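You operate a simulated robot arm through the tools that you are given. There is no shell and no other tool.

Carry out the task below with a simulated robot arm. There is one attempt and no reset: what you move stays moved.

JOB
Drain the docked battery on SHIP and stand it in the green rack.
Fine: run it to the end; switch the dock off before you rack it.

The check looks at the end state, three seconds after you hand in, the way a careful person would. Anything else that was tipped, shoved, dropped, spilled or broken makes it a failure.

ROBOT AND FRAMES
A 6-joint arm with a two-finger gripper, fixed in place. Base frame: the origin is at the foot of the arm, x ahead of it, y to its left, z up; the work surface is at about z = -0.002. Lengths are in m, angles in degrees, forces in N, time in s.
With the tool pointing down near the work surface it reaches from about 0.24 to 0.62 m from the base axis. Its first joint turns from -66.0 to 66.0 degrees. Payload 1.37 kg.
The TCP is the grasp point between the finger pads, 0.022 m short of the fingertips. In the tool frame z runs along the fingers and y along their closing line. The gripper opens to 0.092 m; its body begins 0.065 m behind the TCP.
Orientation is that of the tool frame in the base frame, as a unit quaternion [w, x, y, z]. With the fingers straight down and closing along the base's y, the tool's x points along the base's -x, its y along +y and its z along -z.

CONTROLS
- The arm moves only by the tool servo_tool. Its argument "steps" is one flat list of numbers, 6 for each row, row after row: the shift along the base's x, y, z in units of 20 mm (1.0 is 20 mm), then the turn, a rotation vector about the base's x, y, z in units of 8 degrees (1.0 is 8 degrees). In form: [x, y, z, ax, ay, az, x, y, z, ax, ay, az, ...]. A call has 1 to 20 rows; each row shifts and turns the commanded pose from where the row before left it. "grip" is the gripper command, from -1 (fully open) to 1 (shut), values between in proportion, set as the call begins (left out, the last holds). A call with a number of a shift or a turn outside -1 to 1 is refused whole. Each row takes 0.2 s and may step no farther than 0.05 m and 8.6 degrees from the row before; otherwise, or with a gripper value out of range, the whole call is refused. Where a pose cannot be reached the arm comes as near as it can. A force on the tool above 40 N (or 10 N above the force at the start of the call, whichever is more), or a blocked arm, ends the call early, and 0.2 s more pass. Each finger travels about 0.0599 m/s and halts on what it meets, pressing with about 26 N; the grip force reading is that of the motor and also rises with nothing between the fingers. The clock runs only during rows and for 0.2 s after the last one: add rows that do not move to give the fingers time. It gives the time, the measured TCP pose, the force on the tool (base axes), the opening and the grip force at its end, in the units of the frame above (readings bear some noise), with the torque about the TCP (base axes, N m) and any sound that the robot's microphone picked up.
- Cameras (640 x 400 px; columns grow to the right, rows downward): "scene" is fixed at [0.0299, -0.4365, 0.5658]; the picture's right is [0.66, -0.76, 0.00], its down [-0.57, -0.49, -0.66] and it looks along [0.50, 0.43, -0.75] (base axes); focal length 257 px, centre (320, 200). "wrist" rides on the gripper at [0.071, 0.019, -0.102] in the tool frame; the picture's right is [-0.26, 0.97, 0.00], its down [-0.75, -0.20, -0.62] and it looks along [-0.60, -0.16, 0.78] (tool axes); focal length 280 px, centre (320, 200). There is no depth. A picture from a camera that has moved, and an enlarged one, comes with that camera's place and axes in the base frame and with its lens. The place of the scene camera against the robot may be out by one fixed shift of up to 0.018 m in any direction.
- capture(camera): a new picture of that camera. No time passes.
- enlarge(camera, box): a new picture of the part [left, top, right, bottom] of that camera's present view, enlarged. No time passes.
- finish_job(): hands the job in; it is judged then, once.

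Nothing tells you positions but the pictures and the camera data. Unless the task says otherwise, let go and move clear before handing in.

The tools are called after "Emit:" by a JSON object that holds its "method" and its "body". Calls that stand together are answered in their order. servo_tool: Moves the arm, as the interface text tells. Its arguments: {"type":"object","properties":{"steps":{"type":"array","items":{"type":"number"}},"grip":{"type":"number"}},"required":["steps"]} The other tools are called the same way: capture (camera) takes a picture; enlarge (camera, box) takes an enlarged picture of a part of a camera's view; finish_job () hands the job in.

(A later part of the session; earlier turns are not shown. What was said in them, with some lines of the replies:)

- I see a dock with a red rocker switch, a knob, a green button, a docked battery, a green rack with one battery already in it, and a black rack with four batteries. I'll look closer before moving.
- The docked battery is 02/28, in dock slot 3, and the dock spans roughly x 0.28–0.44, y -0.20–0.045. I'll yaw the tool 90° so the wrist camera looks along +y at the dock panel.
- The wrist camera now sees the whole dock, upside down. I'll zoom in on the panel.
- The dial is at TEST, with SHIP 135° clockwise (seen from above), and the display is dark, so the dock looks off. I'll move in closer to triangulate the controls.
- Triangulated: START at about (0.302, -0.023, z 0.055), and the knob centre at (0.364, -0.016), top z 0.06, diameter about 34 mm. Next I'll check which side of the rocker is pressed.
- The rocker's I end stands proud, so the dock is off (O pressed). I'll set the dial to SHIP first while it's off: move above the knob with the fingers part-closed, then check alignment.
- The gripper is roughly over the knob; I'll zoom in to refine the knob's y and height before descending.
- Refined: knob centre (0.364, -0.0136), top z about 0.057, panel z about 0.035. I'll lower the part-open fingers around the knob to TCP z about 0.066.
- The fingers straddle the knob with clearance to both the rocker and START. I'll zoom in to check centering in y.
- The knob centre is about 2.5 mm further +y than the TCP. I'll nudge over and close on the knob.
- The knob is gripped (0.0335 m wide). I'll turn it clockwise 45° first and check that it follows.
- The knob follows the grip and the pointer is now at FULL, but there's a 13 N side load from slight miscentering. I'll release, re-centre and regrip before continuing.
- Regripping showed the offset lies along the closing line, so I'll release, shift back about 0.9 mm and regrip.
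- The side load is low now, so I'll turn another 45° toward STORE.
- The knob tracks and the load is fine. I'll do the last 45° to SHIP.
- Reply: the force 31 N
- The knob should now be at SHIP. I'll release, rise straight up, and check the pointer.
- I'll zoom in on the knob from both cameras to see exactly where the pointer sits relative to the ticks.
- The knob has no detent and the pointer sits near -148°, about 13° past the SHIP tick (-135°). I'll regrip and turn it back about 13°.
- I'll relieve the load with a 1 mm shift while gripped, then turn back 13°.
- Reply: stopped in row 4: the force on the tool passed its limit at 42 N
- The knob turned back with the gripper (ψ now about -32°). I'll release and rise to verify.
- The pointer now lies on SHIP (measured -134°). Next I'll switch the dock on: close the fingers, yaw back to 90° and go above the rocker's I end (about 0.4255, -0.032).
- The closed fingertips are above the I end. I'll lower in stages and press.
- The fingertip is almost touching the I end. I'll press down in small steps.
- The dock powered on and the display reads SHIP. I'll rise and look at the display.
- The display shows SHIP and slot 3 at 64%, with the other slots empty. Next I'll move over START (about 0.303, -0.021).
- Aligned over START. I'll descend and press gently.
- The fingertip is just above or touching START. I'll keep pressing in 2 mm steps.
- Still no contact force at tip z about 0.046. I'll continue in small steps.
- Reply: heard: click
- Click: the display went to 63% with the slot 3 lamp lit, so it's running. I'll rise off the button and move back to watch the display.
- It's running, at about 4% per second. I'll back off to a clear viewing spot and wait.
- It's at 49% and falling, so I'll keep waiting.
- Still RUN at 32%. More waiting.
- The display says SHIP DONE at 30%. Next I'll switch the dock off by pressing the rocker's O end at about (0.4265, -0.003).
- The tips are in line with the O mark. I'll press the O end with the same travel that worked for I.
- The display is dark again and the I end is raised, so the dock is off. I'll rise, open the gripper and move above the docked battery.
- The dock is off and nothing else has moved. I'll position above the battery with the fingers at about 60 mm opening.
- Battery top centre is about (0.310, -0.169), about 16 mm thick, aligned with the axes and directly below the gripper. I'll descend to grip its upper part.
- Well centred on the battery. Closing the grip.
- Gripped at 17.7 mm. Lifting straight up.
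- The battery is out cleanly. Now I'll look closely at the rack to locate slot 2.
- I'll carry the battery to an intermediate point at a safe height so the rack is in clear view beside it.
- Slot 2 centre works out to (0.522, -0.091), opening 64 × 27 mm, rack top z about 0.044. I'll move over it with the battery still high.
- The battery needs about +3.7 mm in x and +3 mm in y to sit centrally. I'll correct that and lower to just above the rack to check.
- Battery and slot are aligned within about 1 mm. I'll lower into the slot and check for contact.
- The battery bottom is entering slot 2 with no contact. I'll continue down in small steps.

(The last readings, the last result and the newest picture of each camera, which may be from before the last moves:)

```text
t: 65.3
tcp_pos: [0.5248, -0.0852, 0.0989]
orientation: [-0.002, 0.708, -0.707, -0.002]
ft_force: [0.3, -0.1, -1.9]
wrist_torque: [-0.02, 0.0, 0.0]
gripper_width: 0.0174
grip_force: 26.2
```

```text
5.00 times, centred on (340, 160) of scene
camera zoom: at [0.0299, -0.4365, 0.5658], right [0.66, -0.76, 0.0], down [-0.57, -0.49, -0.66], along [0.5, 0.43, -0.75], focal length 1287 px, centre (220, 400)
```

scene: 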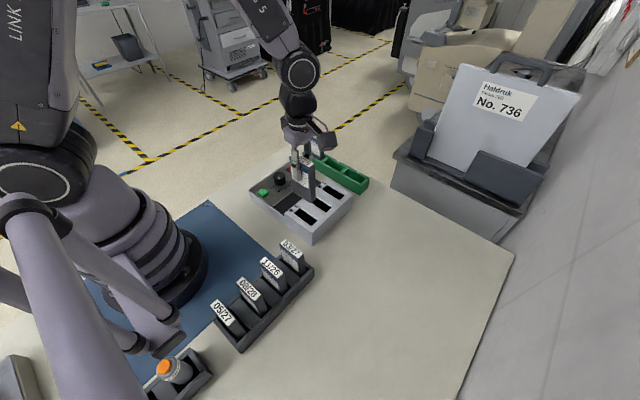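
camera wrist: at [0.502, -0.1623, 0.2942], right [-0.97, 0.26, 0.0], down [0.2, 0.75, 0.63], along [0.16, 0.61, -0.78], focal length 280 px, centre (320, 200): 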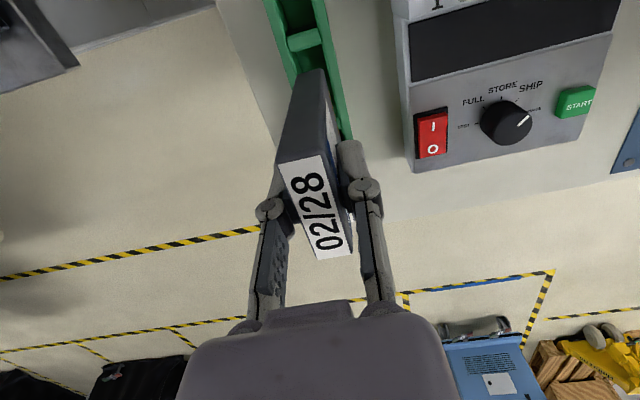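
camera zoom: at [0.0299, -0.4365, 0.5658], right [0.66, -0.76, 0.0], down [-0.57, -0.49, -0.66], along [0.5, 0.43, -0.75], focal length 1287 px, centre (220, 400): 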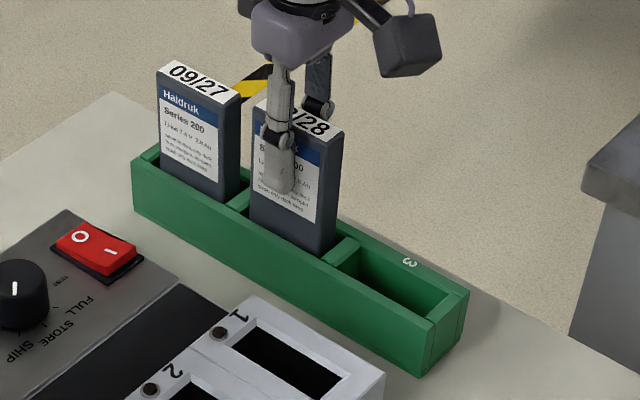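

By comparison with 09/27, there's about 14 mm left to the floor. I'll continue slowly and watch the force.

Emit:
{"method": "servo_tool", "body": {"steps": [0, 0, -0.1, 0, 0, 0, 0, 0, -0.1, 0, 0, 0, 0, 0, -0.1, 0, 0, 0, 0, 0, -0.1, 0, 0, 0, 0, 0, 0, 0, 0, 0]}}

Emit:
{"method": "enlarge", "body": {"camera": "scene", "box": [300, 120, 380, 200]}}

```text
t: 66.5
tcp_pos: [0.5246, -0.0853, 0.0908]
orientation: [-0.001, 0.708, -0.707, -0.001]
ft_force: [0.1, -0.1, -1.7]
wrist_torque: [-0.04, 0.02, -0.02]
gripper_width: 0.0173
grip_force: 26.0
```

```text
5.00 times, centred on (340, 160) of scene
camera zoom: at [0.0299, -0.4365, 0.5658], right [0.66, -0.76, 0.0], down [-0.57, -0.49, -0.66], along [0.5, 0.43, -0.75], focal length 1287 px, centre (220, 400)
```

zoom: 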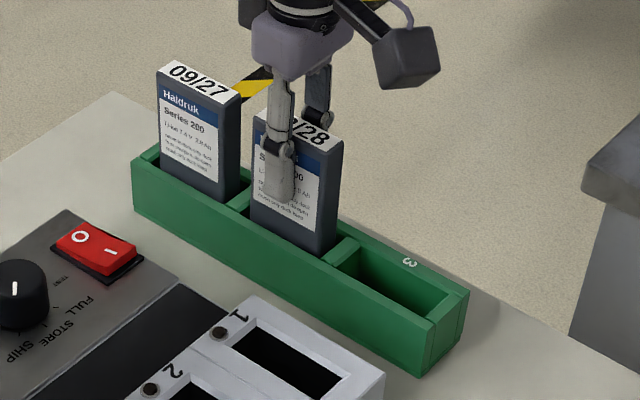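

Emit:
{"method": "servo_tool", "body": {"steps": [0, 0, -0.08, 0, 0, 0, 0, 0, -0.08, 0, 0, 0, 0, 0, -0.08, 0, 0, 0, 0, 0, 0, 0, 0, 0]}}

Emit:
{"method": "enlarge", "body": {"camera": "scene", "box": [300, 120, 380, 200]}}

```text
t: 67.5
tcp_pos: [0.5264, -0.0847, 0.0879]
orientation: [-0.003, 0.708, -0.707, 0.0]
ft_force: [-5.4, 0.4, 27.0]
wrist_torque: [0.02, 0.3, 0.04]
gripper_width: 0.0179
grip_force: 25.6
```

```text
5.00 times, centred on (340, 160) of scene
camera zoom: at [0.0298, -0.4365, 0.5658], right [0.66, -0.76, 0.0], down [-0.57, -0.49, -0.66], along [0.5, 0.43, -0.75], focal length 1287 px, centre (220, 400)
```

zoom: 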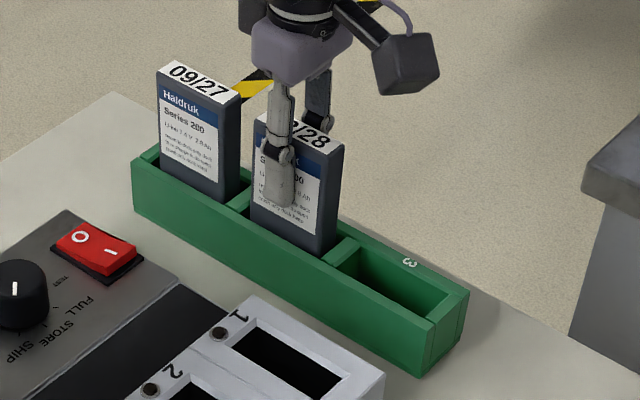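

The battery is on the rack floor (27 N of contact). I'll ease the press off and then release.

Emit:
{"method": "servo_tool", "body": {"steps": [0, 0, 0.06, 0, 0, 0, 0, 0, 0.06, 0, 0, 0, 0, 0, 0, 0, 0, 0]}}

```text
t: 68.3
tcp_pos: [0.5249, -0.0854, 0.0872]
orientation: [-0.001, 0.709, -0.706, -0.002]
ft_force: [2.8, -0.7, 3.9]
wrist_torque: [-0.15, -0.19, 0.05]
gripper_width: 0.0173
grip_force: 26.2
```

Emit:
{"method": "servo_tool", "body": {"steps": [0, 0, 0, 0, 0, 0, 0, 0, 0, 0, 0, 0, 0, 0, 0, 0, 0, 0, 0, 0, 0, 0, 0, 0], "grip": -0.3}}

Emit:
{"method": "capture", "body": {"camera": "wrist"}}

Emit:
{"method": "enlarge", "body": {"camera": "scene", "box": [300, 120, 380, 200]}}

```text
t: 69.3
tcp_pos: [0.5253, -0.086, 0.0885]
orientation: [-0.002, 0.708, -0.706, -0.001]
ft_force: [-0.6, 0.0, -0.2]
wrist_torque: [0.01, 0.0, -0.04]
gripper_width: 0.0597
grip_force: 0.1
```

```text
taken
camera wrist: at [0.506, -0.1584, 0.1898], right [-0.97, 0.26, 0.0], down [0.2, 0.75, 0.63], along [0.16, 0.61, -0.78], focal length 280 px, centre (320, 200)
```

wrist: 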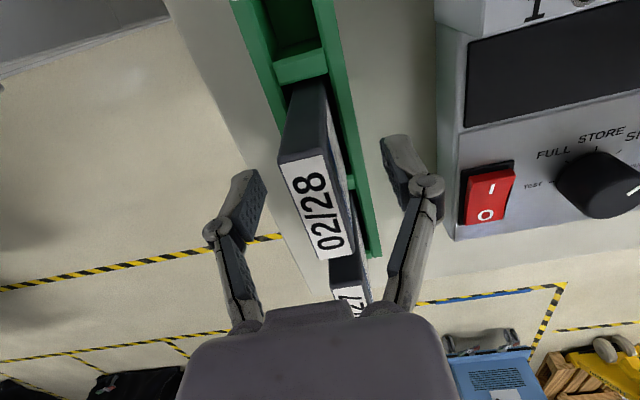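

```text
5.00 times, centred on (340, 160) of scene
camera zoom: at [0.0299, -0.4365, 0.5658], right [0.66, -0.76, 0.0], down [-0.57, -0.49, -0.66], along [0.5, 0.43, -0.75], focal length 1287 px, centre (220, 400)
```

zoom: 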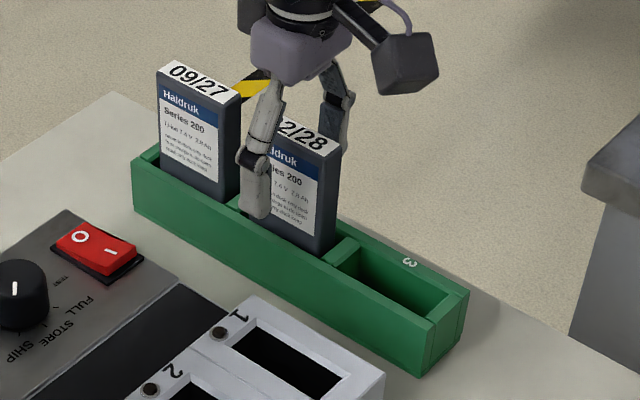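

Released, and the battery stands upright in slot 2. I'll rise straight up and move clear.

Emit:
{"method": "servo_tool", "body": {"steps": [0, 0, 0.4, 0, 0, 0, 0, 0, 0.6, 0, 0, 0, 0, 0, 0.9, 0, 0, 0, 0, 0, 0.9, 0, 0, 0, 0, 0, 0.9, 0, 0, 0, 0, 0, 0.9, 0, 0, 0, 0, 0, 0.9, 0, 0, 0, -0.9, -0.4, 0.5, 0, 0, 0, -0.9, -0.6, 0.5, 0, 0, 0, -0.9, -0.8, 0.5, 0, 0, 0, -0.9, -0.8, 0.5, 0, 0, 0, -0.9, -0.8, 0.5, 0, 0, 0, -0.9, -0.8, 0.3, 0, 0, 0, -0.9, -0.8, 0, 0, 0, 0]}}

Emit:
{"method": "capture", "body": {"camera": "wrist"}}

Emit:
{"method": "capture", "body": {"camera": "scene"}}

Emit:
{"method": "enlarge", "body": {"camera": "scene", "box": [240, 120, 380, 240]}}

```text
t: 72.3
tcp_pos: [0.4003, -0.1852, 0.2539]
orientation: [-0.001, 0.709, -0.706, -0.001]
ft_force: [-0.5, -0.5, 0.6]
wrist_torque: [0.02, -0.03, -0.01]
gripper_width: 0.0598
grip_force: 0.1
```

```text
taken
camera wrist: at [0.3806, -0.2595, 0.3555], right [-0.97, 0.26, 0.0], down [0.2, 0.75, 0.63], along [0.16, 0.61, -0.78], focal length 280 px, centre (320, 200)
```

wrist: 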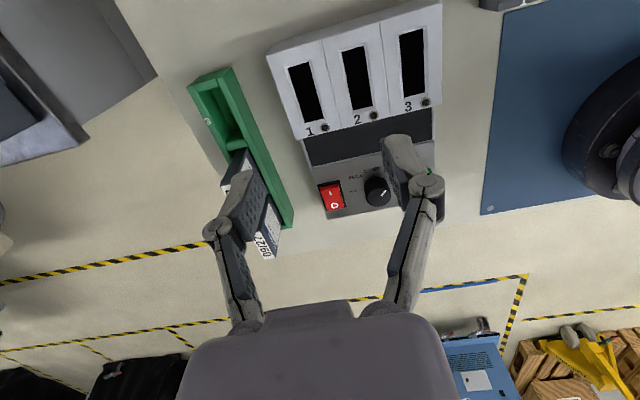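

```text
taken
```

scene: 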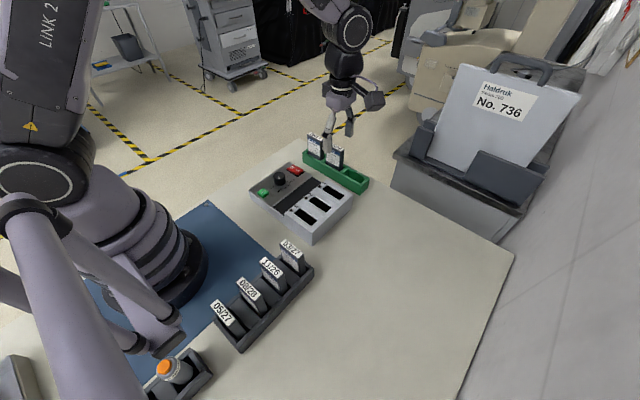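

```text
3.33 times, centred on (310, 180) of scene
camera zoom: at [0.0299, -0.4365, 0.5658], right [0.66, -0.75, 0.0], down [-0.57, -0.49, -0.66], along [0.5, 0.43, -0.75], focal length 858 px, centre (353, 267)
```

zoom: 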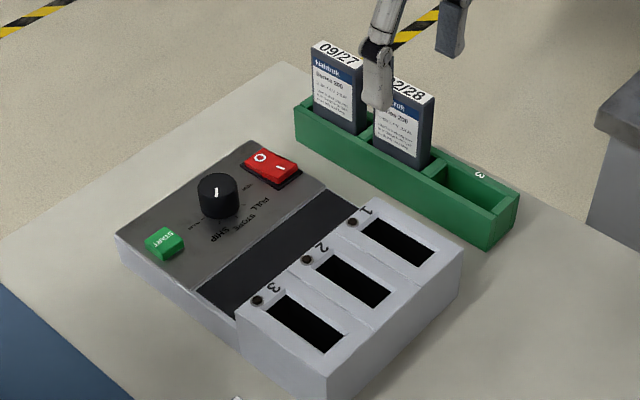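

02/28 stands next to 09/27 and the dock display is dark. A final close look at the rocker and the rack before handing in.

Emit:
{"method": "enlarge", "body": {"camera": "wrist", "box": [300, 160, 380, 220]}}

Emit:
{"method": "enlarge", "body": {"camera": "scene", "box": [285, 125, 375, 195]}}

```text
6.67 times, centred on (340, 190) of wrist
camera zoom: at [0.3806, -0.2595, 0.3555], right [-0.97, 0.26, 0.0], down [0.2, 0.75, 0.63], along [0.16, 0.61, -0.78], focal length 1869 px, centre (187, 267)
```

zoom: 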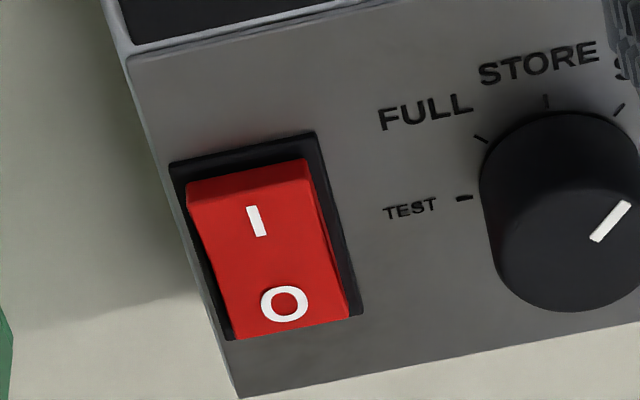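

```text
5.71 times, centred on (330, 160) of scene
camera zoom: at [0.0299, -0.4365, 0.5658], right [0.66, -0.75, 0.0], down [-0.57, -0.49, -0.66], along [0.5, 0.43, -0.75], focal length 1470 px, centre (263, 429)
```

zoom: 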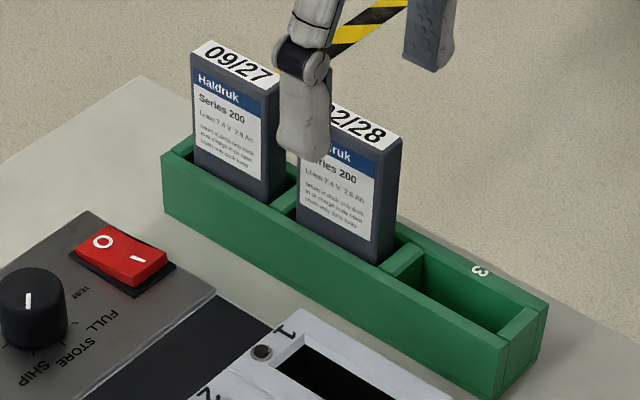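

The rocker is at O (I end raised), the dial is at SHIP, the battery was run to SHIP DONE and stands upright in rack slot 2, and the gripper is empty and clear. Handing in.

Emit:
{"method": "finish_job", "body": {}}

```text
The job is handed in.
```

The docked battery (02/28) ran on SHIP until the display read SHIP DONE at 30%. It now stands upright in slot 2 of the green rack, beside 09/27.

The dock was off when I started, so I set the dial to SHIP, switched it on and pressed START. Once it was done I switched the dock off, and only then lifted the battery out. Its rocker is on O and its display is dark.

The knob has no click stops and overshot SHIP by about 13° on the first turn. I turned it back onto the SHIP mark before switching the dock on. One of those turns briefly hit the arm's 40 N force limit, but the dock did not shift.

Nothing else looks tipped or moved in the final pictures. The gripper was empty and clear when I handed in.
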